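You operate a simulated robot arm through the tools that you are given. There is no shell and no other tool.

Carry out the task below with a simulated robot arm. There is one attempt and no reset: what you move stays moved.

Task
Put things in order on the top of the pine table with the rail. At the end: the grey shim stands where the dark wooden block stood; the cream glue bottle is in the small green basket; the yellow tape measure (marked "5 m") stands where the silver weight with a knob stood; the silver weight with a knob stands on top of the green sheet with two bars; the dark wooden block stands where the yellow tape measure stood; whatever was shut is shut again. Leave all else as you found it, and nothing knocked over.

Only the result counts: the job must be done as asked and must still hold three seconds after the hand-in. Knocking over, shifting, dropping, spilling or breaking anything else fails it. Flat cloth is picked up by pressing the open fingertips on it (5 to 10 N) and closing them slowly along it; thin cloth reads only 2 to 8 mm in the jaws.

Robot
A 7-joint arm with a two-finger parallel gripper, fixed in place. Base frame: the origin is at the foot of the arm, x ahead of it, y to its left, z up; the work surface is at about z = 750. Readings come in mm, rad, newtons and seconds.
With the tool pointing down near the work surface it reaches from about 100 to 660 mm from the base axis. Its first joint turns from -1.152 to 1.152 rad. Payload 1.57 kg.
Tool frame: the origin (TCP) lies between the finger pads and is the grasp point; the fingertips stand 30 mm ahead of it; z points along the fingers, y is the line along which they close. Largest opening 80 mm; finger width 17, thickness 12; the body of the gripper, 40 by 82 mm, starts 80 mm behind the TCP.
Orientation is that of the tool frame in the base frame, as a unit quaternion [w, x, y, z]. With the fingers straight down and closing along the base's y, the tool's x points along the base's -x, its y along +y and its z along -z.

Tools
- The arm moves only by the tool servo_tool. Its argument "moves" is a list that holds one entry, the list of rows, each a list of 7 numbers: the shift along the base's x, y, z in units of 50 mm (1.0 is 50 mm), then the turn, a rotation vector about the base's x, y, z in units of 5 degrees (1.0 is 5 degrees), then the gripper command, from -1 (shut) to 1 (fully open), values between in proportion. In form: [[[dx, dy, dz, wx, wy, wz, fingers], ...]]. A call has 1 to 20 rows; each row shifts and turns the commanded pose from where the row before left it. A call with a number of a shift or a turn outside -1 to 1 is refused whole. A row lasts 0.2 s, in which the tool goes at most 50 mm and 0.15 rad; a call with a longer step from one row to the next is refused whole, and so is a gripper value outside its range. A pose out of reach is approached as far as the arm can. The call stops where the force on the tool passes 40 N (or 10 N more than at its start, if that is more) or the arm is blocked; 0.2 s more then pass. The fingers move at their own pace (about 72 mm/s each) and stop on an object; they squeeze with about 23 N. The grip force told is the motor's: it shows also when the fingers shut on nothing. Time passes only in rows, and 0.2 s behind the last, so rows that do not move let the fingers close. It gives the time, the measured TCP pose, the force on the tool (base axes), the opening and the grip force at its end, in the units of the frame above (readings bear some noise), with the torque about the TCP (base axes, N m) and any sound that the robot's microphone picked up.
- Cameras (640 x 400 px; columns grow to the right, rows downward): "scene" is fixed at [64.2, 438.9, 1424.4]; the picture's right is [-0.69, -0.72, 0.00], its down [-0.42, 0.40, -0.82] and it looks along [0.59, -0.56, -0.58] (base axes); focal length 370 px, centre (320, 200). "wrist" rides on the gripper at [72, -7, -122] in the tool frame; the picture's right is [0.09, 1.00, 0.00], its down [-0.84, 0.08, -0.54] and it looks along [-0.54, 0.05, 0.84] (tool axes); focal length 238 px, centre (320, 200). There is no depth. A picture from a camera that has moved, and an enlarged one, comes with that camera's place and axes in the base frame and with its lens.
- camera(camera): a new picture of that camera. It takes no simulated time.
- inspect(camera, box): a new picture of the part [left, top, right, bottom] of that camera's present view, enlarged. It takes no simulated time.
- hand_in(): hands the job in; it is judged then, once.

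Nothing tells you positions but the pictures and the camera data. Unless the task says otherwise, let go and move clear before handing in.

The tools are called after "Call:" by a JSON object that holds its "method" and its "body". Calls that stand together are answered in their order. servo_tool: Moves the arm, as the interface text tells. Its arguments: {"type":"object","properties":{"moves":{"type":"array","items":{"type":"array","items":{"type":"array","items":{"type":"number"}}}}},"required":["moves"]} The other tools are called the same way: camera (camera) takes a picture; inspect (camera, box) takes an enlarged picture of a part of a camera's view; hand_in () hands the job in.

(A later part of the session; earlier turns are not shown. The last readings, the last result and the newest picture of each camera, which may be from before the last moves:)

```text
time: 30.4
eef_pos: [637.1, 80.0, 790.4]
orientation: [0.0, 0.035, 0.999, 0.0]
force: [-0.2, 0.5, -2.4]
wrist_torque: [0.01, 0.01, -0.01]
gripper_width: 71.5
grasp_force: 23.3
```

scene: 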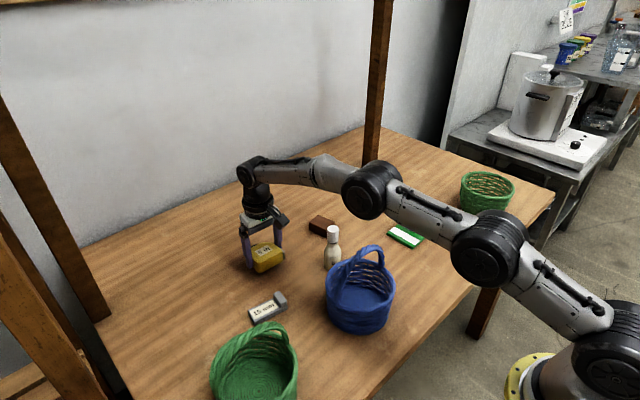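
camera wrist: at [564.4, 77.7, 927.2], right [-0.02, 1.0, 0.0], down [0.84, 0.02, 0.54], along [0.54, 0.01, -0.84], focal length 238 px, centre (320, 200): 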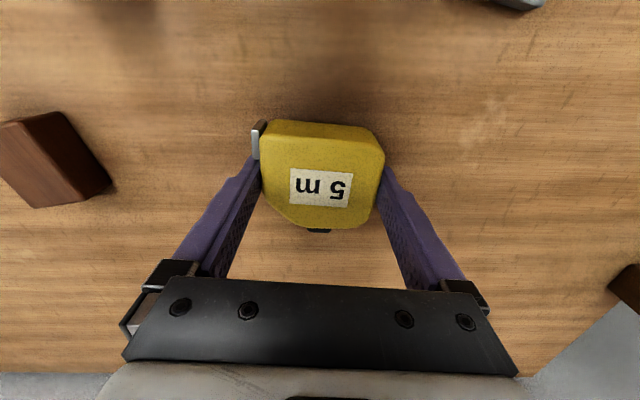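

Call:
{"method": "servo_tool", "body": {"moves": [[[0, 0, -0.03, 0, 0, 0, -1], [0, 0, -0.03, 0, 0, 0, -1], [0, 0, 0, 0, 0, 0, -1]]]}}

Call:
{"method": "inspect", "body": {"camera": "scene", "box": [200, 210, 328, 290]}}

```text
time: 31.2
eef_pos: [636.5, 78.4, 787.7]
orientation: [0.001, 0.035, 0.999, 0.0]
force: [-0.3, 0.1, -1.0]
wrist_torque: [0.0, -0.01, 0.02]
gripper_width: 71.7
grasp_force: 22.7
```

```text
5.00 times, centred on (264, 250) of scene
camera zoom: at [64.2, 438.9, 1424.4], right [-0.69, -0.72, 0.0], down [-0.42, 0.4, -0.82], along [0.59, -0.56, -0.58], focal length 1851 px, centre (600, -50)
```

zoom: 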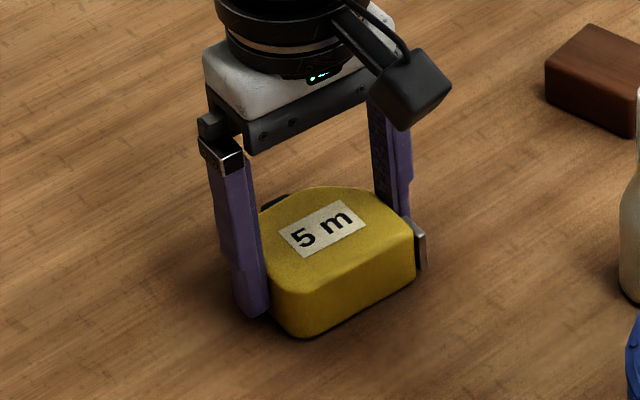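

Call:
{"method": "servo_tool", "body": {"moves": [[[0, 0, -0.03, 0, 0, 0, -1], [0, 0, 0, 0, 0, 0, -1]]]}}

```text
time: 31.8
eef_pos: [637.1, 79.6, 788.5]
orientation: [0.001, 0.035, 0.999, 0.0]
force: [-2.6, 0.3, 6.1]
wrist_torque: [-0.1, 0.33, -0.08]
gripper_width: 71.3
grasp_force: 22.9
```

The tape rests on the table at the weight's old spot. I release and rise.

Call:
{"method": "servo_tool", "body": {"moves": [[[0, 0, 0.03, 0, 0, 0, 0.85], [0, 0, 0, 0, 0, 0, 1], [0, 0, 0, 0, 0, 0, 1], [0, 0, 0.2, 0, 0, 0, 1], [0, 0, 0.4, 0, 0, 0, 1], [0, 0, 0.6, 0, 0, 0, 1], [0, 0, 0.4, 0, 0, 0, 1], [0, 0, 0, 0, 0, 0, 1]]]}}

Call:
{"method": "camera", "body": {"camera": "wrist"}}

Call:
{"method": "inspect", "body": {"camera": "scene", "box": [200, 210, 328, 290]}}

```text
time: 33.6
eef_pos: [637.0, 80.0, 867.8]
orientation: [0.0, 0.035, 0.999, 0.0]
force: [0.2, -0.1, -0.4]
wrist_torque: [0.02, -0.01, 0.02]
gripper_width: 80.1
grasp_force: 0.0
```

```text
taken
camera wrist: at [564.5, 77.3, 990.5], right [-0.02, 1.0, 0.0], down [0.84, 0.02, 0.54], along [0.54, 0.01, -0.84], focal length 238 px, centre (320, 200)
```

wrist: 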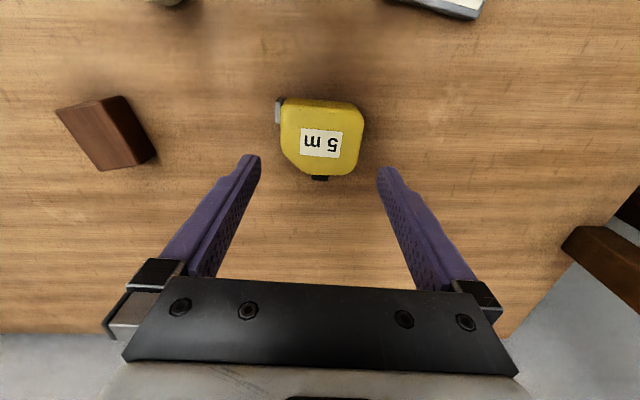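

```text
5.00 times, centred on (264, 250) of scene
camera zoom: at [64.2, 438.9, 1424.4], right [-0.69, -0.72, 0.0], down [-0.42, 0.4, -0.82], along [0.59, -0.56, -0.58], focal length 1851 px, centre (600, -50)
```

zoom: 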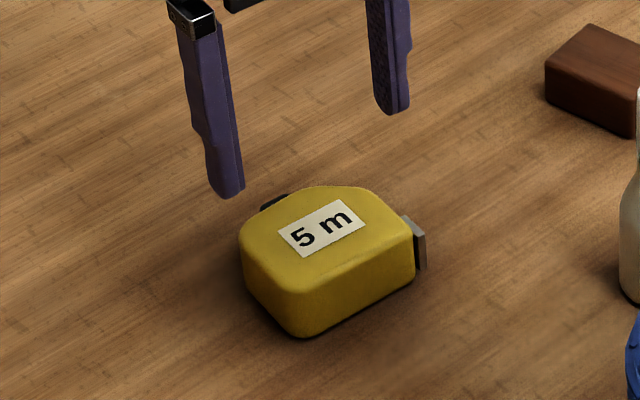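

The tape stands well. Next the dark block: I move to a viewing pose near (580,-115).

Call:
{"method": "servo_tool", "body": {"moves": [[[-0.2, -0.6, 0.2, 0, 0, 0.8, 1], [-0.3, -0.9, 0.3, 0, 0, 0, 1], [-0.3, -0.9, 0.1, 0, 0, 0, 1], [-0.2, -0.9, 0, 0, 0, 0, 1], [-0.14, -0.6, 0, 0, 0, 0, 1], [0, 0, 0, 0, 0, 0, 1], [0, 0, 0, 0, 0, 0, 1]]]}}

Call:
{"method": "camera", "body": {"camera": "wrist"}}

Call:
{"method": "inspect", "body": {"camera": "wrist", "box": [240, 100, 400, 200]}}

```text
time: 35.2
eef_pos: [579.3, -116.3, 897.4]
orientation: [0.0, 0.0, 1.0, 0.0]
force: [0.4, 0.0, -0.4]
wrist_torque: [0.02, -0.01, -0.03]
gripper_width: 80.1
grasp_force: 0.0
```

```text
taken
camera wrist: at [506.6, -122.6, 1021.0], right [-0.09, 1.0, 0.0], down [0.84, 0.08, 0.54], along [0.54, 0.05, -0.84], focal length 238 px, centre (320, 200)
```

wrist: 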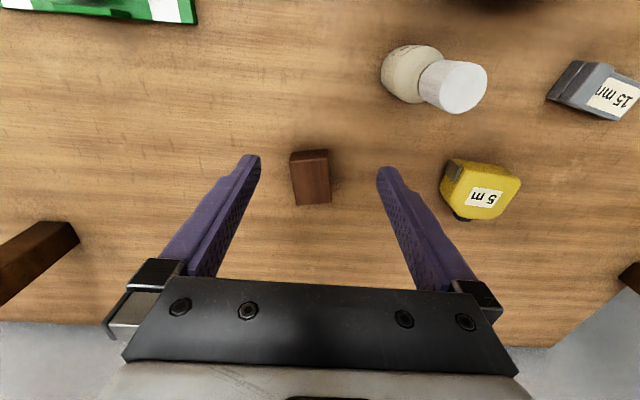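

```text
4.00 times, centred on (320, 150) of wrist
camera zoom: at [506.6, -122.6, 1021.0], right [-0.09, 1.0, 0.0], down [0.84, 0.08, 0.54], along [0.54, 0.05, -0.84], focal length 953 px, centre (320, 400)
```

zoom: 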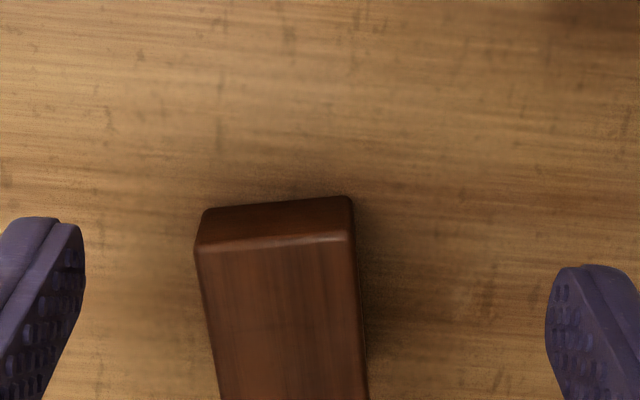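

Call:
{"method": "inspect", "body": {"camera": "wrist", "box": [240, 120, 400, 220]}}

```text
4.00 times, centred on (320, 170) of wrist
camera zoom: at [506.6, -122.6, 1021.0], right [-0.09, 1.0, 0.0], down [0.84, 0.08, 0.54], along [0.54, 0.05, -0.84], focal length 953 px, centre (320, 320)
```

zoom: 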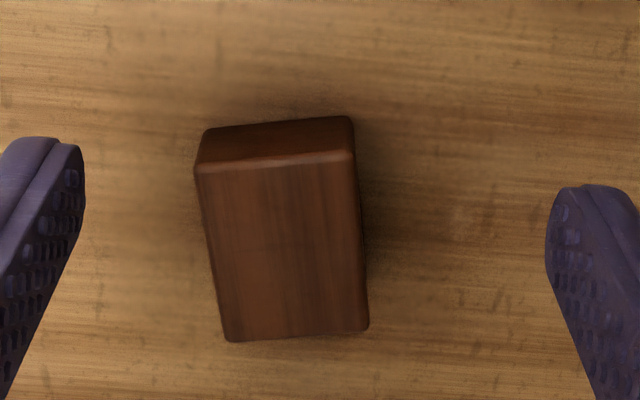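

The block (44 x 58 x 27 mm) is centred at about (641,-120), turned by about +10°. I turn the tool to match and move over it.

Call:
{"method": "servo_tool", "body": {"moves": [[[0.4, -0.05, -0.2, 0, 0, 1.03, 1], [0.5, -0.06, -0.4, 0, 0, 1.03, 1], [0.23, 0, -0.5, 0, 0, 0, 1], [0, 0, -0.3, 0, 0, 0, 1], [0, 0, 0, 0, 0, 0, 1], [0, 0, 0, 0, 0, 0, 1]]]}}

Call:
{"method": "camera", "body": {"camera": "wrist"}}

Call:
{"method": "inspect", "body": {"camera": "wrist", "box": [224, 90, 416, 210]}}

```text
refused: 1.03 is not a number from -1 to 1
```

```text
taken
camera wrist: at [506.6, -122.6, 1021.0], right [-0.09, 1.0, 0.0], down [0.84, 0.08, 0.54], along [0.54, 0.05, -0.84], focal length 238 px, centre (320, 200)
```

wrist: 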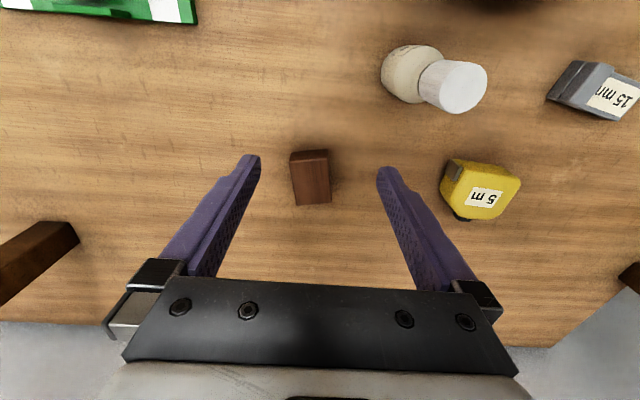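

```text
3.33 times, centred on (320, 150) of wrist
camera zoom: at [506.6, -122.6, 1021.0], right [-0.09, 1.0, 0.0], down [0.84, 0.08, 0.54], along [0.54, 0.05, -0.84], focal length 794 px, centre (320, 367)
```

zoom: 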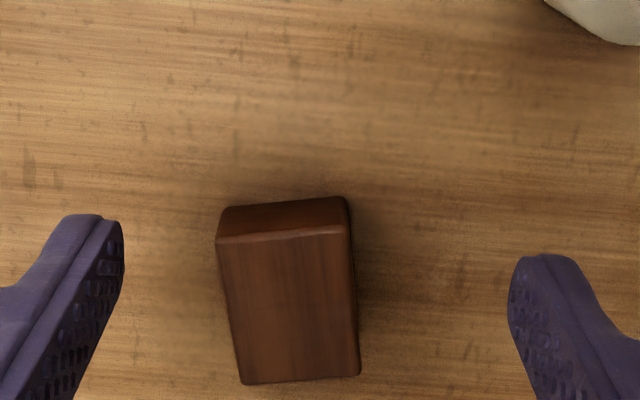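

The turn step was just over the limit; I send it again in three smaller turns.

Call:
{"method": "servo_tool", "body": {"moves": [[[0.4, -0.05, -0.2, 0, 0, 0.7, 1], [0.5, -0.06, -0.4, 0, 0, 0.7, 1], [0.23, 0, -0.5, 0, 0, 0.66, 1], [0, 0, -0.1, 0, 0, 0, 1], [0, 0, 0, 0, 0, 0, 1], [0, 0, 0, 0, 0, 0, 1]]]}}

Call:
{"method": "camera", "body": {"camera": "wrist"}}

Call:
{"method": "inspect", "body": {"camera": "wrist", "box": [224, 90, 416, 210]}}

```text
time: 36.6
eef_pos: [637.1, -121.0, 838.5]
orientation: [-0.001, -0.09, 0.996, -0.001]
force: [-0.6, -0.2, 0.3]
wrist_torque: [0.0, 0.0, -0.02]
gripper_width: 80.0
grasp_force: 0.0
```

```text
taken
camera wrist: at [566.8, -140.6, 959.7], right [-0.27, 0.96, 0.0], down [0.81, 0.23, 0.54], along [0.52, 0.15, -0.84], focal length 238 px, centre (320, 200)
```

wrist: 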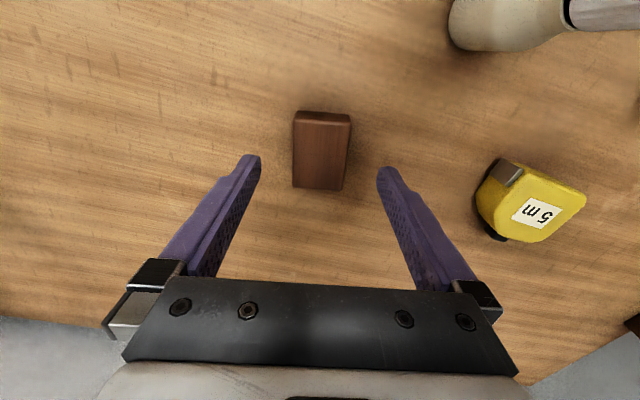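

```text
3.33 times, centred on (320, 150) of wrist
camera zoom: at [566.8, -140.6, 959.7], right [-0.27, 0.96, 0.0], down [0.81, 0.23, 0.54], along [0.52, 0.15, -0.84], focal length 794 px, centre (320, 367)
```

zoom: 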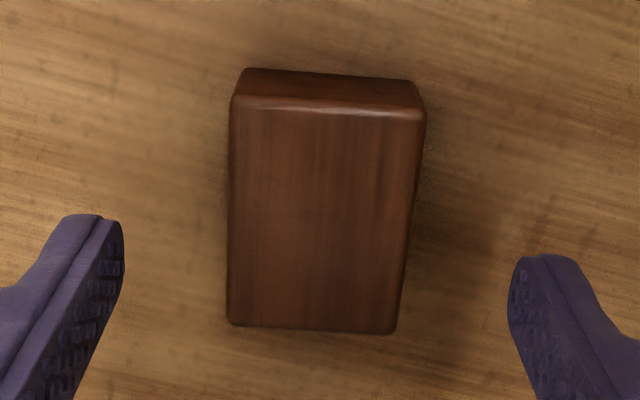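

The fingers straddle the block well. I go down to z 785 and close.

Call:
{"method": "servo_tool", "body": {"moves": [[[0, 0, -0.35, 0, 0, 0, 1], [0, 0, -0.35, 0, 0, 0, 1], [0, 0, -0.25, 0, 0, 0, 1], [0, 0, -0.1, 0, 0, 0, 1], [0, 0, 0, 0, 0, 0, 1], [0, 0, 0, 0, 0, 0, 0.5], [0, 0, 0, 0, 0, 0, 0.2], [0, 0, 0, 0, 0, 0, 0], [0, 0, 0, 0, 0, 0, -1], [0, 0, 0, 0, 0, 0, -1]]]}}

Call:
{"method": "inspect", "body": {"camera": "wrist", "box": [224, 110, 416, 230]}}

```text
time: 38.8
eef_pos: [636.9, -121.3, 785.4]
orientation: [0.0, -0.089, 0.996, 0.0]
force: [-1.3, 0.3, -0.6]
wrist_torque: [0.0, -0.01, 0.0]
gripper_width: 44.1
grasp_force: 23.5
```

```text
3.33 times, centred on (320, 170) of wrist
camera zoom: at [566.8, -140.6, 907.9], right [-0.27, 0.96, 0.0], down [0.81, 0.23, 0.54], along [0.52, 0.15, -0.84], focal length 794 px, centre (320, 300)
```

zoom: 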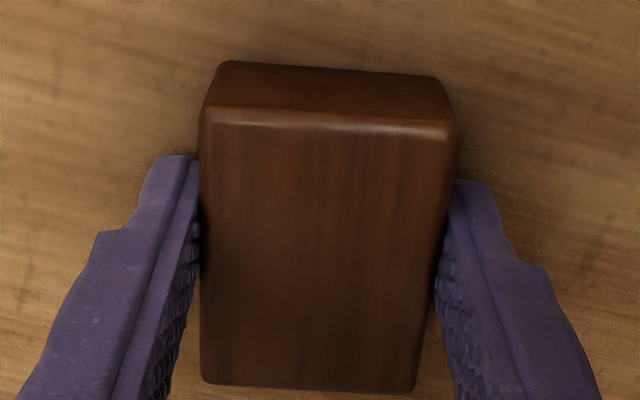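

The block is held. I lift, carry it over to the tape's old spot (TCP target 559, 302.5), and lower most of the way.

Call:
{"method": "servo_tool", "body": {"moves": [[[0, 0, 0.1, 0, 0, 0, -1], [0, 0, 0.5, 0, 0, 0, -1], [0, 0, 0.7, 0, 0, 0, -1], [0, 0.1, 0.6, 0, 0, 0, -1], [-0.05, 0.4, 0, 0, 0, 0, -1], [-0.15, 0.9, 0, 0, 0, 0, -1], [-0.18, 0.93, 0, 0, 0, 0, -1], [-0.18, 0.93, 0, 0, 0, 0, -1], [-0.18, 0.93, 0, 0, 0, 0, -1], [-0.18, 0.93, 0, 0, 0, 0, -1], [-0.18, 0.93, 0, 0, 0, 0, -1], [-0.18, 0.93, 0, 0, 0, 0, -1], [-0.18, 0.9, 0, 0, 0, 0, -1], [-0.09, 0.586, 0, 0, 0, 0, -1], [0, 0, -0.4, 0, 0, 0, -1], [0, 0, -0.6, 0, 0, 0, -1], [0, 0, -0.5, 0, 0, 0, -1], [0, 0, 0, 0, 0, 0, -1], [0, 0, 0, 0, 0, 0, -1]]]}}

Call:
{"method": "camera", "body": {"camera": "wrist"}}

Call:
{"method": "inspect", "body": {"camera": "scene", "box": [140, 240, 300, 360]}}

```text
time: 42.8
eef_pos: [558.8, 301.3, 803.6]
orientation: [0.0, -0.09, 0.996, 0.0]
force: [0.2, -0.3, -0.5]
wrist_torque: [-0.02, -0.01, 0.02]
gripper_width: 44.1
grasp_force: 22.9
```

```text
taken
camera wrist: at [489.0, 281.8, 927.8], right [-0.27, 0.96, 0.0], down [0.81, 0.23, 0.54], along [0.52, 0.15, -0.84], focal length 238 px, centre (320, 200)
```

wrist: 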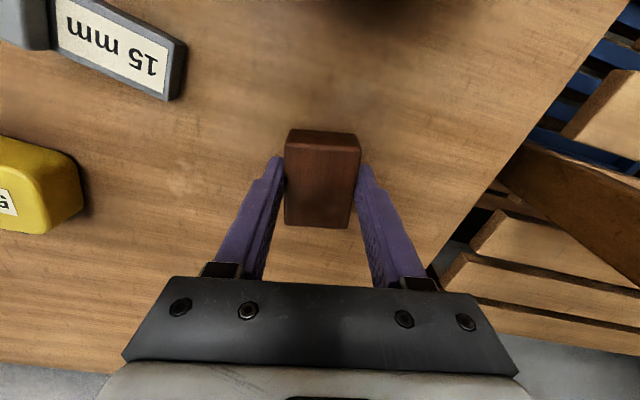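

```text
3.33 times, centred on (220, 300) of scene
camera zoom: at [64.2, 438.9, 1424.4], right [-0.69, -0.72, 0.0], down [-0.42, 0.4, -0.82], along [0.59, -0.56, -0.58], focal length 1234 px, centre (653, -133)
```

zoom: 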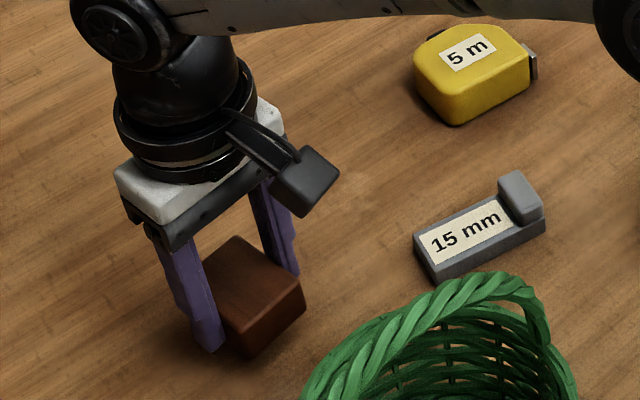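

Call:
{"method": "servo_tool", "body": {"moves": [[[0, 0.01, -0.2, 0, 0, 0, -1], [0, 0, -0.1, 0, 0, 0, -1], [0, 0, -0.05, 0, 0, 0, -1], [0, 0, -0.03, 0, 0, 0, -1], [0, 0, 0, 0, 0, 0, -1]]]}}

```text
time: 44.0
eef_pos: [559.5, 301.0, 785.0]
orientation: [0.001, -0.09, 0.996, 0.0]
force: [0.1, -0.1, -0.7]
wrist_torque: [0.01, 0.01, 0.03]
gripper_width: 44.1
grasp_force: 22.7
```

Call:
{"method": "servo_tool", "body": {"moves": [[[0, 0, -0.02, 0, 0, 0, -1], [0, 0, 0, 0, 0, 0, -1]]]}}

```text
time: 44.6
eef_pos: [559.9, 302.0, 785.2]
orientation: [0.001, -0.09, 0.996, 0.0]
force: [-0.7, 0.1, -0.2]
wrist_torque: [-0.04, 0.02, 0.03]
gripper_width: 44.2
grasp_force: 23.3
```

Call:
{"method": "servo_tool", "body": {"moves": [[[0, 0, -0.03, 0, 0, 0, -1], [0, 0, 0, 0, 0, 0, -1]]]}}

```text
time: 45.2
eef_pos: [559.3, 303.1, 784.6]
orientation: [0.001, -0.09, 0.996, 0.0]
force: [-2.9, 0.0, 7.9]
wrist_torque: [-0.09, 0.21, 0.03]
gripper_width: 44.0
grasp_force: 23.3
```

The block is down at the tape's old place. I release, rise, and move to view the shim.

Call:
{"method": "servo_tool", "body": {"moves": [[[0, 0, 0.03, 0, 0, 0, -0.1], [0, 0, 0, 0, 0, 0, 0.3], [0, 0, 0, 0, 0, 0, 0.6], [0, 0, 0.2, 0, 0, 0, 0.6], [0, 0, 0.6, 0, 0, 0, 0.6], [0, 0, 0.8, 0, 0, 0, 1], [0, 0, 0.8, 0, 0, -0.6, 1], [-0.6, -0.6, 0.4, 0, 0, -0.6, 1], [-0.6, -0.7, 0, 0, 0, -0.6, 1], [-0.6, -0.7, 0, 0, 0, -0.26, 1], [-0.5, -0.7, 0, 0, 0, 0, 1], [0, 0, 0, 0, 0, 0, 1], [0, 0, 0, 0, 0, 0, 1]]]}}

Call:
{"method": "camera", "body": {"camera": "wrist"}}

Call:
{"method": "inspect", "body": {"camera": "wrist", "box": [224, 100, 416, 220]}}

Call:
{"method": "camera", "body": {"camera": "scene"}}

```text
time: 48.0
eef_pos: [443.6, 166.2, 924.8]
orientation: [0.0, 0.0, 1.0, -0.001]
force: [0.8, 0.4, 0.4]
wrist_torque: [0.01, -0.01, -0.04]
gripper_width: 80.1
grasp_force: 0.1
```

```text
taken
camera wrist: at [371.3, 159.7, 1047.9], right [-0.09, 1.0, 0.0], down [0.84, 0.08, 0.54], along [0.54, 0.05, -0.84], focal length 238 px, centre (320, 200)
```

wrist: 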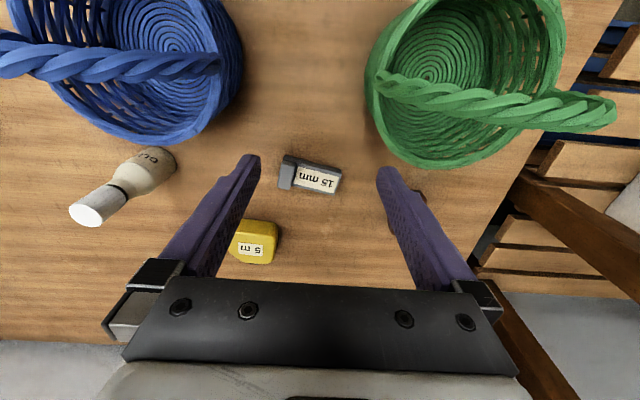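

```text
3.33 times, centred on (320, 160) of wrist
camera zoom: at [371.3, 159.7, 1047.9], right [-0.09, 1.0, 0.0], down [0.84, 0.08, 0.54], along [0.54, 0.05, -0.84], focal length 794 px, centre (320, 333)
```

zoom: 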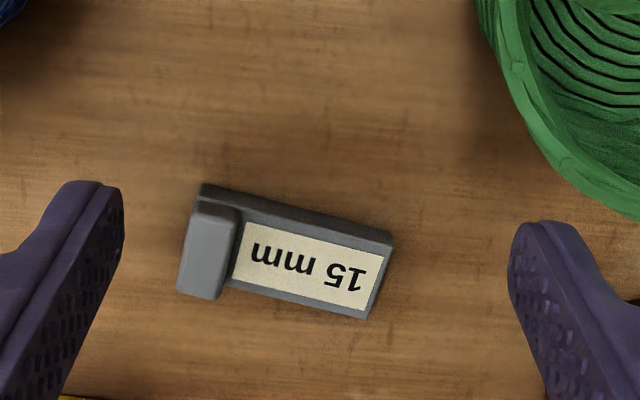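

```text
taken
```

scene: 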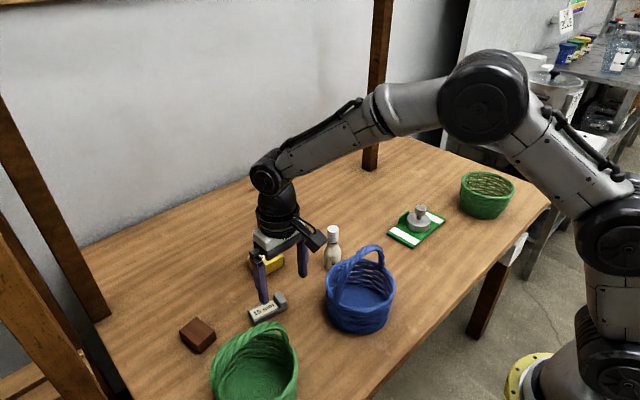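

The shim (about 80 x 36 mm, slab about 12 mm thick with a raised end) is at about (521,160), turned about 10.5°. Its short side suits the grip, so I turn the tool by +79.5° while moving over it.

Call:
{"method": "servo_tool", "body": {"moves": [[[0.096, -0.018, 0, 0, 0, 0.99, 1], [0.096, -0.018, 0, 0, 0, 0.99, 1], [0.096, -0.018, 0, 0, 0, 0.99, 1], [0.096, -0.018, 0, 0, 0, 0.99, 1], [0.096, -0.018, 0, 0, 0, 0.99, 1], [0.096, -0.018, 0, 0, 0, 0.99, 1], [0.096, -0.018, 0, 0, 0, 0.99, 1], [0.096, -0.018, 0, 0, 0, 0.99, 1], [0.096, -0.018, 0, 0, 0, 0.99, 1], [0.096, -0.018, 0, 0, 0, 0.99, 1], [0.096, -0.018, 0, 0, 0, 0.99, 1], [0.096, -0.018, 0, 0, 0, 0.99, 1], [0.096, -0.018, 0, 0, 0, 0.99, 1], [0.096, -0.018, 0, 0, 0, 0.99, 1], [0.096, -0.018, 0, 0, 0, 0.99, 1], [0.096, -0.018, 0, 0, 0, 0.99, 1], [0, 0, -0.5, 0, 0, 0.06, 1], [0, 0, -0.6, 0, 0, 0, 1], [0, 0, 0, 0, 0, 0, 1], [0, 0, 0, 0, 0, 0, 1]]]}}

Call:
{"method": "camera", "body": {"camera": "wrist"}}

Call:
{"method": "inspect", "body": {"camera": "wrist", "box": [224, 80, 416, 200]}}

Call:
{"method": "camera", "body": {"camera": "scene"}}

```text
time: 52.2
eef_pos: [521.3, 151.8, 869.5]
orientation: [0.0, -0.639, 0.769, -0.001]
force: [-0.1, -0.1, -0.8]
wrist_torque: [0.02, -0.03, -0.03]
gripper_width: 80.2
grasp_force: 0.0
```

```text
taken
camera wrist: at [514.3, 80.4, 992.8], right [-1.0, 0.09, 0.0], down [0.08, 0.84, 0.54], along [0.05, 0.54, -0.84], focal length 238 px, centre (320, 200)
```

wrist: 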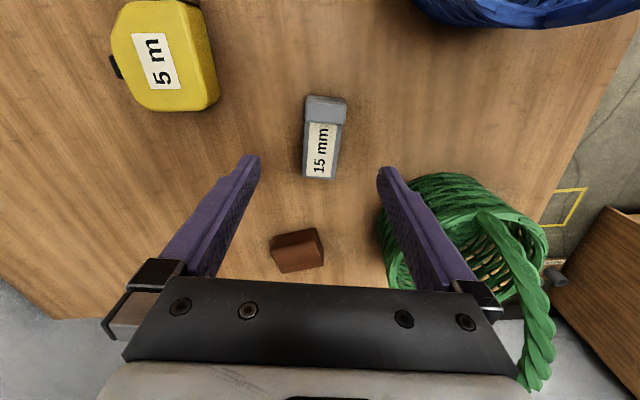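

```text
3.33 times, centred on (320, 140) of wrist
camera zoom: at [514.3, 80.4, 992.8], right [-1.0, 0.09, 0.0], down [0.08, 0.84, 0.54], along [0.05, 0.54, -0.84], focal length 794 px, centre (320, 400)
```

zoom: 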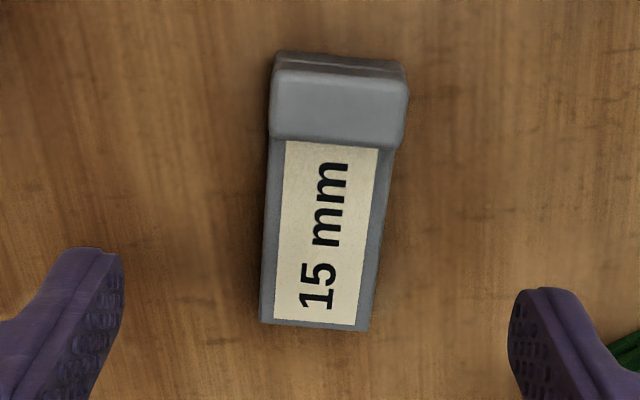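

```text
taken
```

scene: 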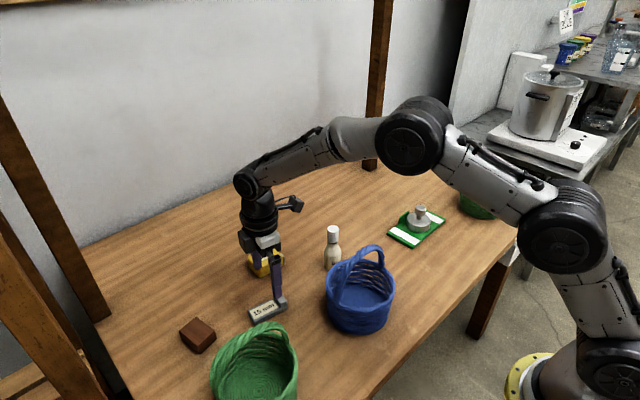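

The tool is aligned with the shim, centred at (520,161). I shift 2 mm and lower to z 783.5, tips a few mm over the table.

Call:
{"method": "servo_tool", "body": {"moves": [[[-0.04, 0.01, -0.4, 0, 0, 0, 1], [0, 0, -0.5, 0, 0, 0, 1], [0, 0, -0.4, 0, 0, 0, 1], [0, 0, -0.25, 0, 0, 0, 1], [0, 0, -0.15, 0, 0, 0, 1], [0, 0, -0.05, 0, 0, 0, 1], [0, 0, 0, 0, 0, 0, 1]]]}}

Call:
{"method": "camera", "body": {"camera": "wrist"}}

Call:
{"method": "inspect", "body": {"camera": "scene", "box": [200, 250, 328, 330]}}

```text
time: 53.8
eef_pos: [519.5, 152.8, 783.1]
orientation: [-0.001, -0.639, 0.769, 0.0]
force: [-0.1, -0.5, -0.1]
wrist_torque: [0.01, -0.02, 0.0]
gripper_width: 79.8
grasp_force: 0.0
```

```text
taken
camera wrist: at [512.2, 81.9, 905.7], right [-1.0, 0.09, 0.0], down [0.08, 0.84, 0.54], along [0.05, 0.54, -0.84], focal length 238 px, centre (320, 200)
```

wrist: 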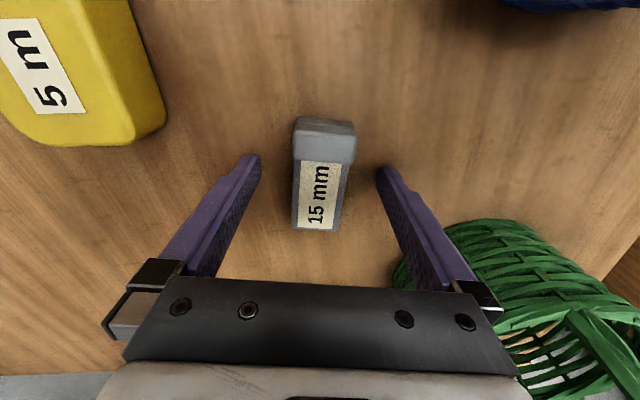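

```text
5.00 times, centred on (264, 290) of scene
camera zoom: at [64.2, 438.9, 1424.4], right [-0.69, -0.72, 0.0], down [-0.42, 0.4, -0.82], along [0.59, -0.56, -0.58], focal length 1851 px, centre (600, -250)
```

zoom: 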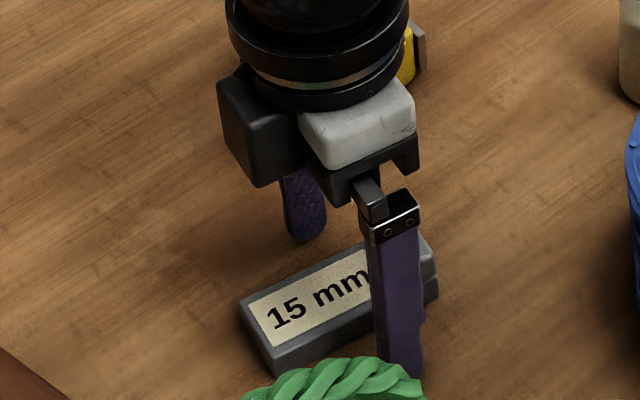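

Call:
{"method": "servo_tool", "body": {"moves": [[[0, 0, 0, 0, 0, 0, 0.6], [0, 0, 0, 0, 0, 0, 0.3], [0, 0, 0, 0, 0, 0, 0.1], [0, 0, 0, 0, 0, 0, 0], [0, 0, 0, 0, 0, 0, -0.1], [0, 0, 0, 0, 0, 0, -0.3], [0, 0, 0, 0, 0, 0, -1], [0, 0, 0, 0, 0, 0, -1]]]}}

Call:
{"method": "inspect", "body": {"camera": "wrist", "box": [224, 100, 416, 250]}}

```text
time: 55.6
eef_pos: [519.5, 155.4, 782.7]
orientation: [0.0, -0.64, 0.768, 0.0]
force: [0.1, 0.5, 0.2]
wrist_torque: [0.01, -0.04, 0.01]
gripper_width: 35.0
grasp_force: 23.3
```

```text
2.67 times, centred on (320, 175) of wrist
camera zoom: at [512.1, 81.9, 905.8], right [-1.0, 0.09, 0.0], down [0.08, 0.84, 0.54], along [0.05, 0.54, -0.84], focal length 636 px, centre (320, 267)
```

zoom: 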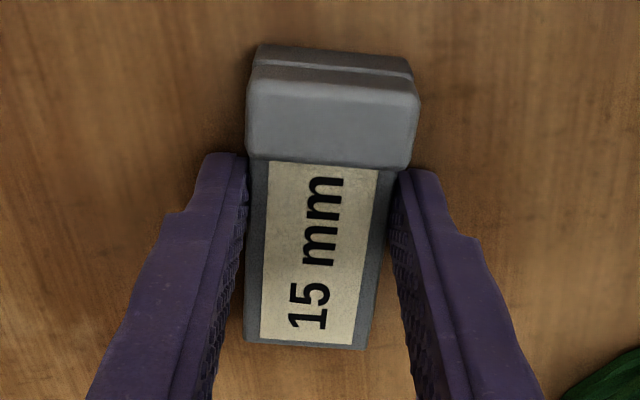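

The shim is held (35 mm). I lift it, carry it wide around the bottle, to the block's old spot (TCP target 638.5,-127) and lower most of the way.

Call:
{"method": "servo_tool", "body": {"moves": [[[0, 0, 0.1, 0, 0, 0, -1], [0, 0, 0.5, 0, 0, 0, -1], [0, 0, 0.7, 0, 0, 0, -1], [0.2, 0, 0.7, 0, 0, 0, -1], [0.6, -0.2, 0, 0, 0, 0, -1], [0.6, -0.4, 0, 0, 0, 0, -1], [0.4, -0.6, 0, 0, 0, 0, -1], [0.1, -0.74, 0, 0, 0, 0, -1], [0.1, -0.74, 0, 0, 0, 0, -1], [0.1, -0.74, 0, 0, 0, 0, -1], [0.1, -0.74, 0, 0, 0, 0, -1], [0.1, -0.74, 0, 0, 0, 0, -1], [0.1, -0.72, -0.2, 0, 0, 0, -1], [0, 0, -0.4, 0, 0, 0, -1], [0, 0, -0.5, 0, 0, 0, -1], [0, 0, -0.5, 0, 0, 0, -1], [0, 0, 0, 0, 0, 0, -1], [0, 0, 0, 0, 0, 0, -1]]]}}

Call:
{"method": "camera", "body": {"camera": "wrist"}}

Call:
{"method": "camera", "body": {"camera": "scene"}}

```text
time: 59.4
eef_pos: [638.7, -127.4, 803.0]
orientation: [0.0, -0.639, 0.769, 0.0]
force: [-0.6, -0.1, 0.3]
wrist_torque: [0.02, -0.02, -0.01]
gripper_width: 35.2
grasp_force: 22.5
```

```text
taken
camera wrist: at [632.1, -199.1, 925.3], right [-1.0, 0.09, 0.0], down [0.08, 0.84, 0.54], along [0.05, 0.54, -0.84], focal length 238 px, centre (320, 200)
```

wrist: 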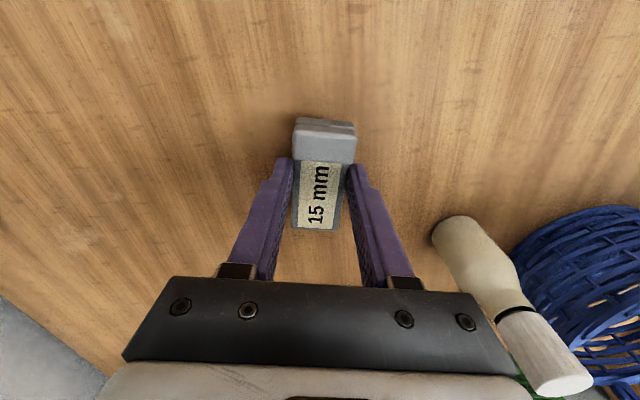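

```text
taken
```

scene: 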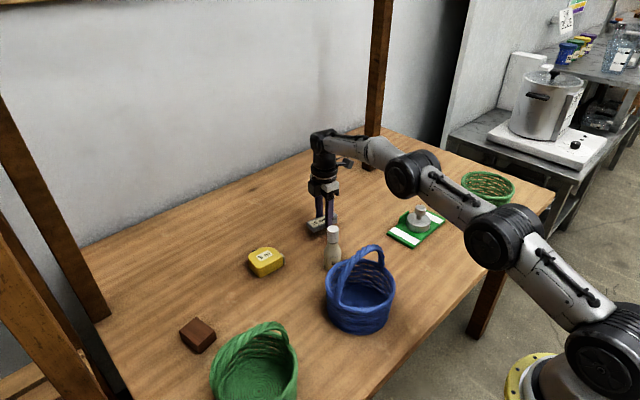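

Call:
{"method": "servo_tool", "body": {"moves": [[[0, 0, -0.2, 0, 0, 0, -1], [0, 0, -0.1, 0, 0, 0, -1], [0, 0, -0.06, 0, 0, 0, -1], [0, 0, -0.02, 0, 0, 0, -1], [0, 0, 0, 0, 0, 0, -1]]]}}

```text
time: 60.6
eef_pos: [638.6, -127.1, 784.2]
orientation: [0.0, -0.64, 0.768, 0.0]
force: [-0.8, 0.6, -0.1]
wrist_torque: [0.05, 0.01, 0.01]
gripper_width: 35.0
grasp_force: 23.1
```

Call:
{"method": "servo_tool", "body": {"moves": [[[0, 0, -0.03, 0, 0, 0, -1], [0, 0, 0, 0, 0, 0, -1]]]}}

```text
time: 61.2
eef_pos: [638.5, -127.9, 782.5]
orientation: [0.001, -0.639, 0.769, 0.0]
force: [-2.1, 0.4, 5.3]
wrist_torque: [0.06, 0.09, -0.01]
gripper_width: 35.3
grasp_force: 23.1
```

The shim touches down at the block's old place. I release, rise, and turn the tool back.

Call:
{"method": "servo_tool", "body": {"moves": [[[0, 0, 0.03, 0, 0, 0, -0.1], [0, 0, 0, 0, 0, 0, 0.2], [0, 0, 0, 0, 0, 0, 0.4], [0, 0, 0.2, 0, 0, 0, 0.4], [0, 0, 0.6, 0, 0, 0, 0.4], [0, 0, 0.7, 0, 0, 0, 1], [0, 0, 0.5, 0, 0, 0, 1], [-0.4, -0.2, 0.3, 0, 0, -0.9, 1], [-0.5, -0.2, 0.3, 0, 0, -0.99, 1], [-0.5, -0.2, 0.3, 0, 0, -0.99, 1], [-0.5, -0.2, 0.3, 0, 0, -0.99, 1], [-0.5, -0.2, 0.2, 0, 0, -0.99, 1], [0, 0, 0, 0, 0, 0, 1]]]}}

Call:
{"method": "camera", "body": {"camera": "wrist"}}

Call:
{"method": "camera", "body": {"camera": "scene"}}

Call:
{"method": "inspect", "body": {"camera": "scene", "box": [280, 180, 440, 280]}}

```text
time: 64.0
eef_pos: [518.0, -177.5, 954.4]
orientation: [0.0, -0.463, 0.887, -0.001]
force: [0.8, -0.5, -0.2]
wrist_torque: [0.04, 0.03, 0.03]
gripper_width: 80.1
grasp_force: 0.0
```

```text
taken
camera wrist: at [482.5, -240.2, 1076.9], right [-0.87, 0.49, 0.0], down [0.41, 0.73, 0.54], along [0.27, 0.47, -0.84], focal length 238 px, centre (320, 200)
```

wrist: 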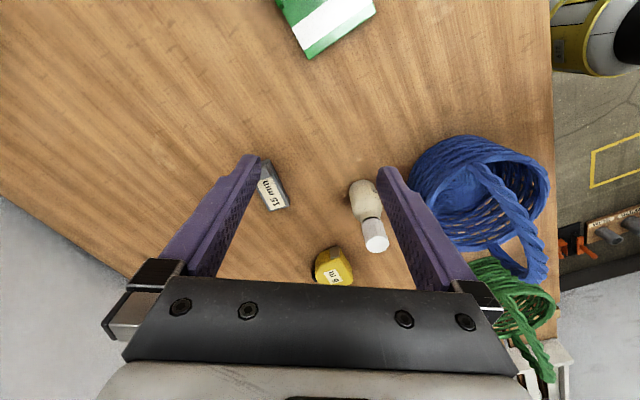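

```text
taken
```

scene: 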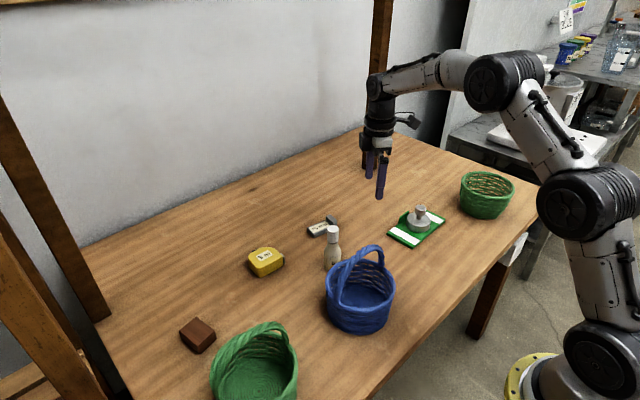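

```text
4.00 times, centred on (360, 230) of scene
camera zoom: at [64.2, 438.9, 1424.4], right [-0.69, -0.72, 0.0], down [-0.42, 0.4, -0.82], along [0.59, -0.56, -0.58], focal length 1481 px, centre (160, 80)
```

zoom: 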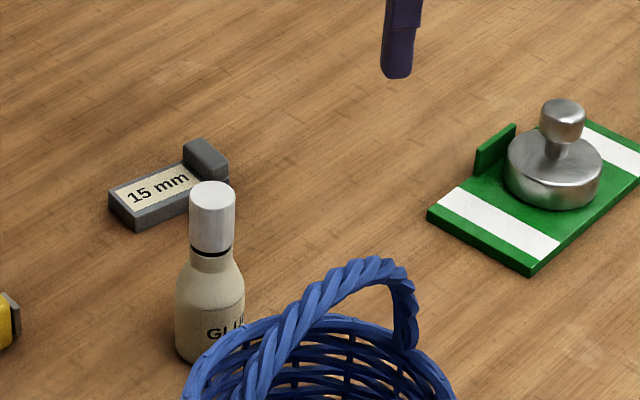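

Shim, block, tape and weight are placed. Two green baskets are of similar size, so before picking the bottle I compare the baskets closely.

Call:
{"method": "inspect", "body": {"camera": "scene", "box": [440, 150, 536, 230]}}

Call:
{"method": "inspect", "body": {"camera": "scene", "box": [192, 310, 312, 400]}}

Call:
{"method": "inspect", "body": {"camera": "scene", "box": [310, 235, 420, 345]}}

```text
5.00 times, centred on (488, 190) of scene
camera zoom: at [64.2, 438.9, 1424.4], right [-0.69, -0.72, 0.0], down [-0.42, 0.4, -0.82], along [0.59, -0.56, -0.58], focal length 1851 px, centre (-520, 250)
```

zoom: 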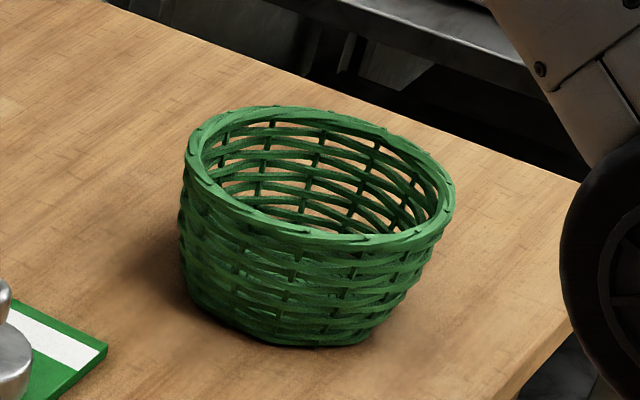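

```text
4.44 times, centred on (252, 355) of scene
camera zoom: at [64.2, 438.9, 1424.4], right [-0.69, -0.72, 0.0], down [-0.42, 0.4, -0.82], along [0.59, -0.56, -0.58], focal length 1646 px, centre (622, -489)
```

zoom: 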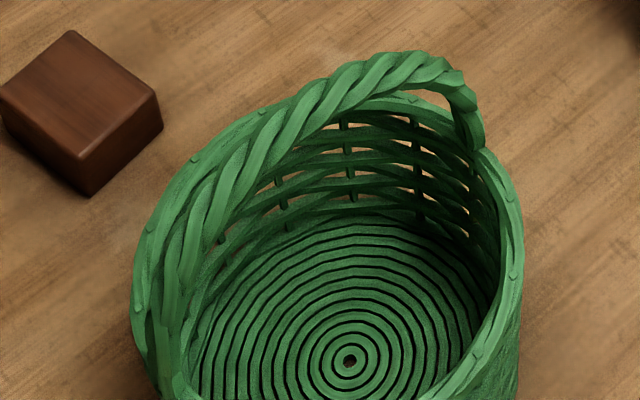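

```text
3.64 times, centred on (365, 290) of scene
camera zoom: at [64.2, 438.9, 1424.4], right [-0.69, -0.72, 0.0], down [-0.42, 0.4, -0.82], along [0.59, -0.56, -0.58], focal length 1346 px, centre (156, -127)
```

zoom: 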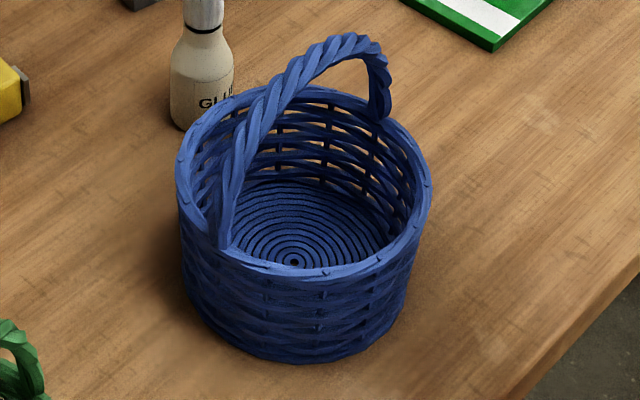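

The handle-less green basket measures about 159 mm across the rim and the handled ones about 147 mm, so I want like-for-like views. I go to a viewing pose at the handle-less basket first, then take the same pose at the handled green one.

Call:
{"method": "servo_tool", "body": {"moves": [[[-0.363, -0.596, 0.04, 0, 0, -0.918, 1], [-0.363, -0.596, 0.04, 0, 0, -0.918, 1], [-0.363, -0.596, 0.04, 0, 0, -0.918, 1], [-0.363, -0.596, 0.04, 0, 0, -0.918, 1], [-0.363, -0.596, 0.04, 0, 0, -0.918, 1], [-0.363, -0.596, 0.04, 0, 0, -0.918, 1], [-0.363, -0.596, 0.04, 0, 0, -0.918, 1], [-0.363, -0.596, 0.04, 0, 0, -0.918, 1], [-0.363, -0.596, 0.04, 0, 0, -0.918, 1], [-0.363, -0.596, 0.04, 0, 0, -0.918, 1], [-0.363, -0.596, 0.04, 0, 0, -0.918, 1], [-0.363, -0.596, 0.04, 0, 0, -0.918, 1], [0, 0, 0, 0, 0, 0, 1], [0, 0, 0, 0, 0, 0, 1]]]}}

Call:
{"method": "camera", "body": {"camera": "wrist"}}

```text
time: 67.0
eef_pos: [300.4, -534.2, 978.5]
orientation: [0.0, -0.001, 1.0, 0.0]
force: [-0.2, 0.0, 0.0]
wrist_torque: [0.01, 0.01, 0.03]
gripper_width: 79.9
grasp_force: 0.0
```

```text
taken
camera wrist: at [228.8, -541.8, 1101.1], right [-0.09, 1.0, 0.0], down [0.84, 0.08, 0.54], along [0.54, 0.05, -0.84], focal length 238 px, centre (320, 200)
```

wrist: 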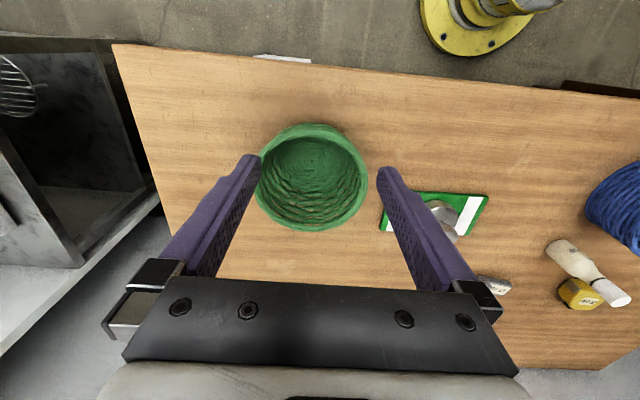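

Call:
{"method": "inspect", "body": {"camera": "wrist", "box": [240, 110, 384, 240]}}

Call:
{"method": "servo_tool", "body": {"moves": [[[0.1, 0.7, 0.1, 0, 0, 0, 1], [0, 0.98, 0, 0, 0, 0, 1], [0, 0.98, 0, 0, 0, 0, 1], [0, 0.98, 0, 0, 0, 0, 1], [0, 0.98, 0, 0, 0, 0, 1], [0, 0.98, 0, 0, 0, 0, 1], [0, 0.98, 0, 0, 0, 0, 1], [0, 0.98, 0, 0, 0, 0, 1], [0, 0.98, 0, 0, 0, 0, 1], [0, 0.98, 0, 0, 0, 0, 1], [0, 0.98, 0, 0, 0, 0, 1], [0, 0.98, 0, 0, 0, 0, 1], [0, 0.98, 0, 0, 0, 0, 1], [0, 0.98, 0, 0, 0, 0, 1], [0, 0.98, 0, 0, 0, 0, 1], [0, 0.98, 0, 0, 0, 0, 1], [-0.1, 0.98, -0.1, 0, 0, 0, 1], [0, 0, 0, 0, 0, 0, 1], [0, 0, 0, 0, 0, 0, 1]]]}}

Call:
{"method": "camera", "body": {"camera": "wrist"}}

Call:
{"method": "inspect", "body": {"camera": "wrist", "box": [240, 110, 384, 240]}}

```text
3.08 times, centred on (312, 175) of wrist
camera zoom: at [228.8, -541.8, 1101.1], right [-0.09, 1.0, 0.0], down [0.84, 0.08, 0.54], along [0.54, 0.05, -0.84], focal length 733 px, centre (345, 277)
```

zoom: 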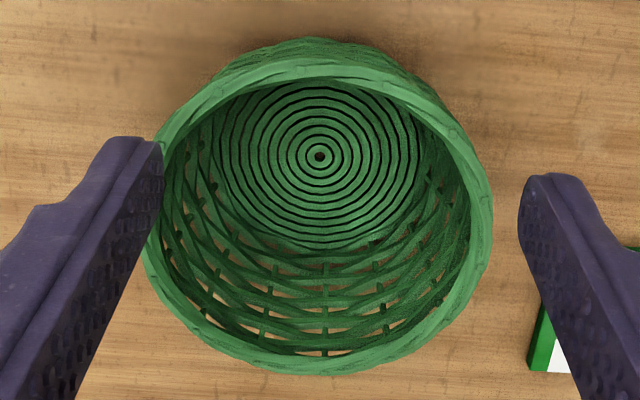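

```text
time: 71.0
eef_pos: [300.9, 283.3, 977.0]
orientation: [0.0, 0.0, 1.0, 0.0]
force: [0.1, 0.4, 0.4]
wrist_torque: [-0.02, -0.01, -0.04]
gripper_width: 80.0
grasp_force: 0.1
```

```text
taken
camera wrist: at [229.0, 277.2, 1099.8], right [-0.09, 1.0, 0.0], down [0.84, 0.08, 0.54], along [0.54, 0.05, -0.84], focal length 238 px, centre (320, 200)
```

wrist: 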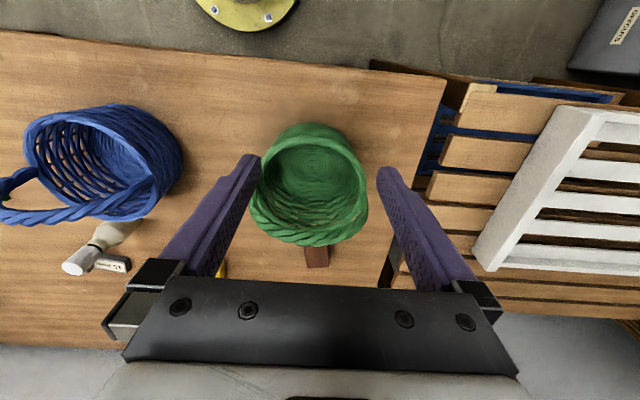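

```text
3.08 times, centred on (312, 175) of wrist
camera zoom: at [229.0, 277.2, 1099.8], right [-0.09, 1.0, 0.0], down [0.84, 0.08, 0.54], along [0.54, 0.05, -0.84], focal length 733 px, centre (345, 277)
```

zoom: 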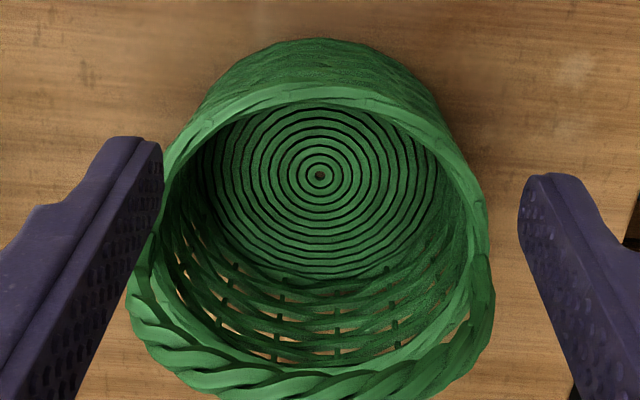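

Both green baskets have the same rim (about 145 mm), but the handle-less one has the narrower foot (106 vs 131 mm) and no arch, so it is the lower and smaller of the two. I now go to view the bottle near (518,-32), turning the tool by 45° so the camera stays away from the blue basket's handle.

Call:
{"method": "servo_tool", "body": {"moves": [[[0, 0, 0.5, 0, 0, 0, 1], [0.334, -0.73, 0, 0, 0, 0.9, 1], [0.334, -0.73, 0, 0, 0, 0.9, 1], [0.334, -0.73, 0, 0, 0, 0.9, 1], [0.334, -0.73, 0, 0, 0, 0.9, 1], [0.334, -0.73, 0, 0, 0, 0.9, 1], [0.334, -0.73, 0, 0, 0, 0.9, 1], [0.334, -0.73, 0, 0, 0, 0.9, 1], [0.334, -0.73, 0, 0, 0, 0.9, 1], [0.334, -0.73, 0, 0, 0, 0.9, 1], [0.334, -0.73, 0, 0, 0, 0.9, 1], [0, 0, -0.5, 0, 0, 0, 1], [0, 0, -0.3, 0, 0, 0, 1], [0, 0, 0, 0, 0, 0, 1], [0, 0, 0, 0, 0, 0, 1]]]}}

Call:
{"method": "camera", "body": {"camera": "wrist"}}

Call:
{"method": "inspect", "body": {"camera": "wrist", "box": [240, 100, 400, 240]}}

```text
time: 74.2
eef_pos: [468.2, -81.3, 963.3]
orientation: [0.0, -0.384, 0.923, -0.001]
force: [0.3, -0.5, -1.2]
wrist_torque: [0.02, -0.01, -0.04]
gripper_width: 79.9
grasp_force: 0.0
```

```text
taken
camera wrist: at [422.6, -136.7, 1084.8], right [-0.77, 0.64, 0.0], down [0.54, 0.65, 0.54], along [0.35, 0.42, -0.84], focal length 238 px, centre (320, 200)
```

wrist: 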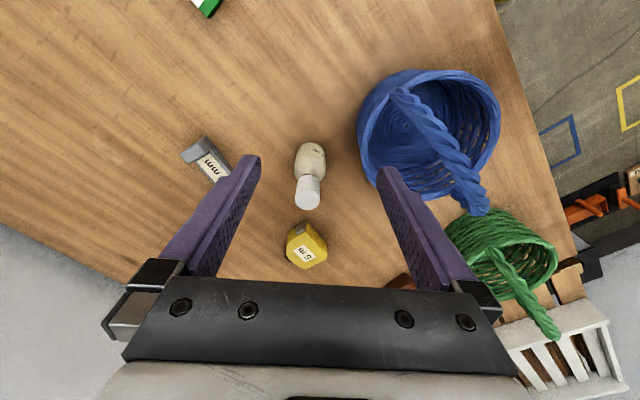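

```text
2.86 times, centred on (320, 170) of wrist
camera zoom: at [422.6, -136.7, 1084.8], right [-0.77, 0.64, 0.0], down [0.54, 0.65, 0.54], along [0.35, 0.42, -0.84], focal length 681 px, centre (320, 286)
```

zoom: 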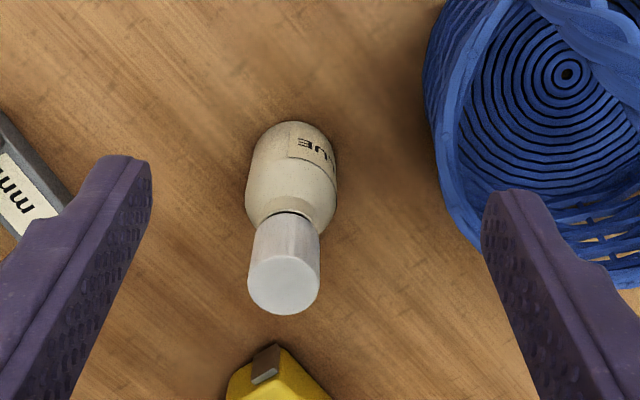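

The bottle axis is at about (520,-39), its top at about z 873, the body 41 mm wide. I move above it and check.

Call:
{"method": "servo_tool", "body": {"moves": [[[0.5, 0.4, 0, 0, 0, 0, 1], [0.54, 0.434, 0, 0, 0, 0, 1], [0, 0, -0.4, 0, 0, 0, 1], [0, 0, -0.4, 0, 0, 0, 1], [0, 0, 0, 0, 0, 0, 1], [0, 0, 0, 0, 0, 0, 1]]]}}

Call:
{"method": "camera", "body": {"camera": "wrist"}}

Call:
{"method": "inspect", "body": {"camera": "wrist", "box": [224, 80, 416, 220]}}

Call:
{"method": "inspect", "body": {"camera": "scene", "box": [270, 170, 400, 280]}}

```text
time: 75.6
eef_pos: [521.1, -39.2, 922.3]
orientation: [0.0, -0.384, 0.924, 0.0]
force: [0.1, 0.4, -0.1]
wrist_torque: [0.0, 0.0, 0.03]
gripper_width: 80.1
grasp_force: 0.1
```

```text
taken
camera wrist: at [473.9, -95.2, 1045.5], right [-0.77, 0.64, 0.0], down [0.54, 0.65, 0.54], along [0.35, 0.42, -0.84], focal length 238 px, centre (320, 200)
```

wrist: 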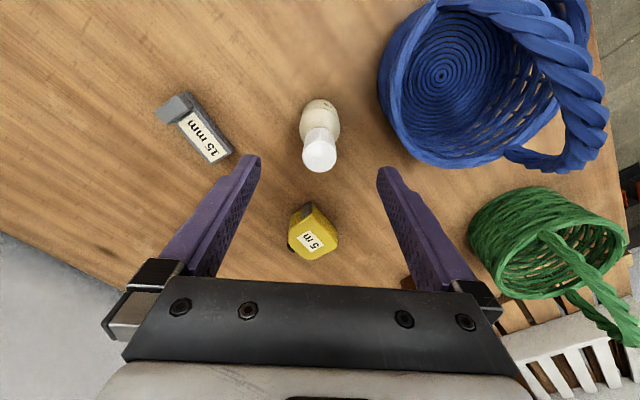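

```text
2.86 times, centred on (320, 150) of wrist
camera zoom: at [473.9, -95.2, 1045.5], right [-0.77, 0.64, 0.0], down [0.54, 0.65, 0.54], along [0.35, 0.42, -0.84], focal length 681 px, centre (320, 343)
```

zoom: 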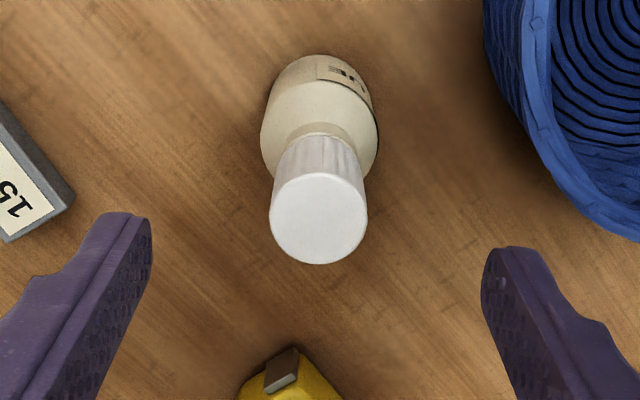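

```text
3.64 times, centred on (335, 225) of scene
camera zoom: at [64.2, 438.9, 1424.4], right [-0.69, -0.72, 0.0], down [-0.42, 0.4, -0.82], along [0.59, -0.56, -0.58], focal length 1346 px, centre (266, 109)
```

zoom: 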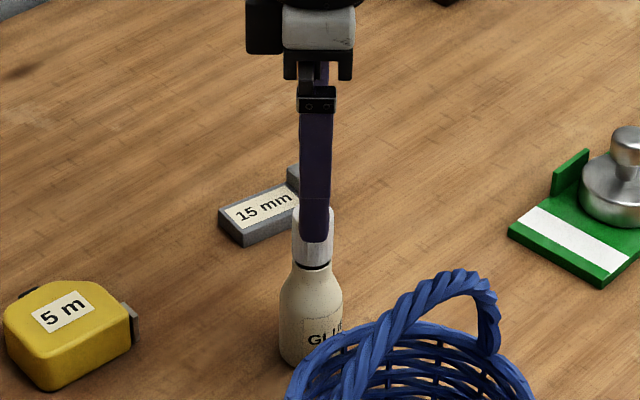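

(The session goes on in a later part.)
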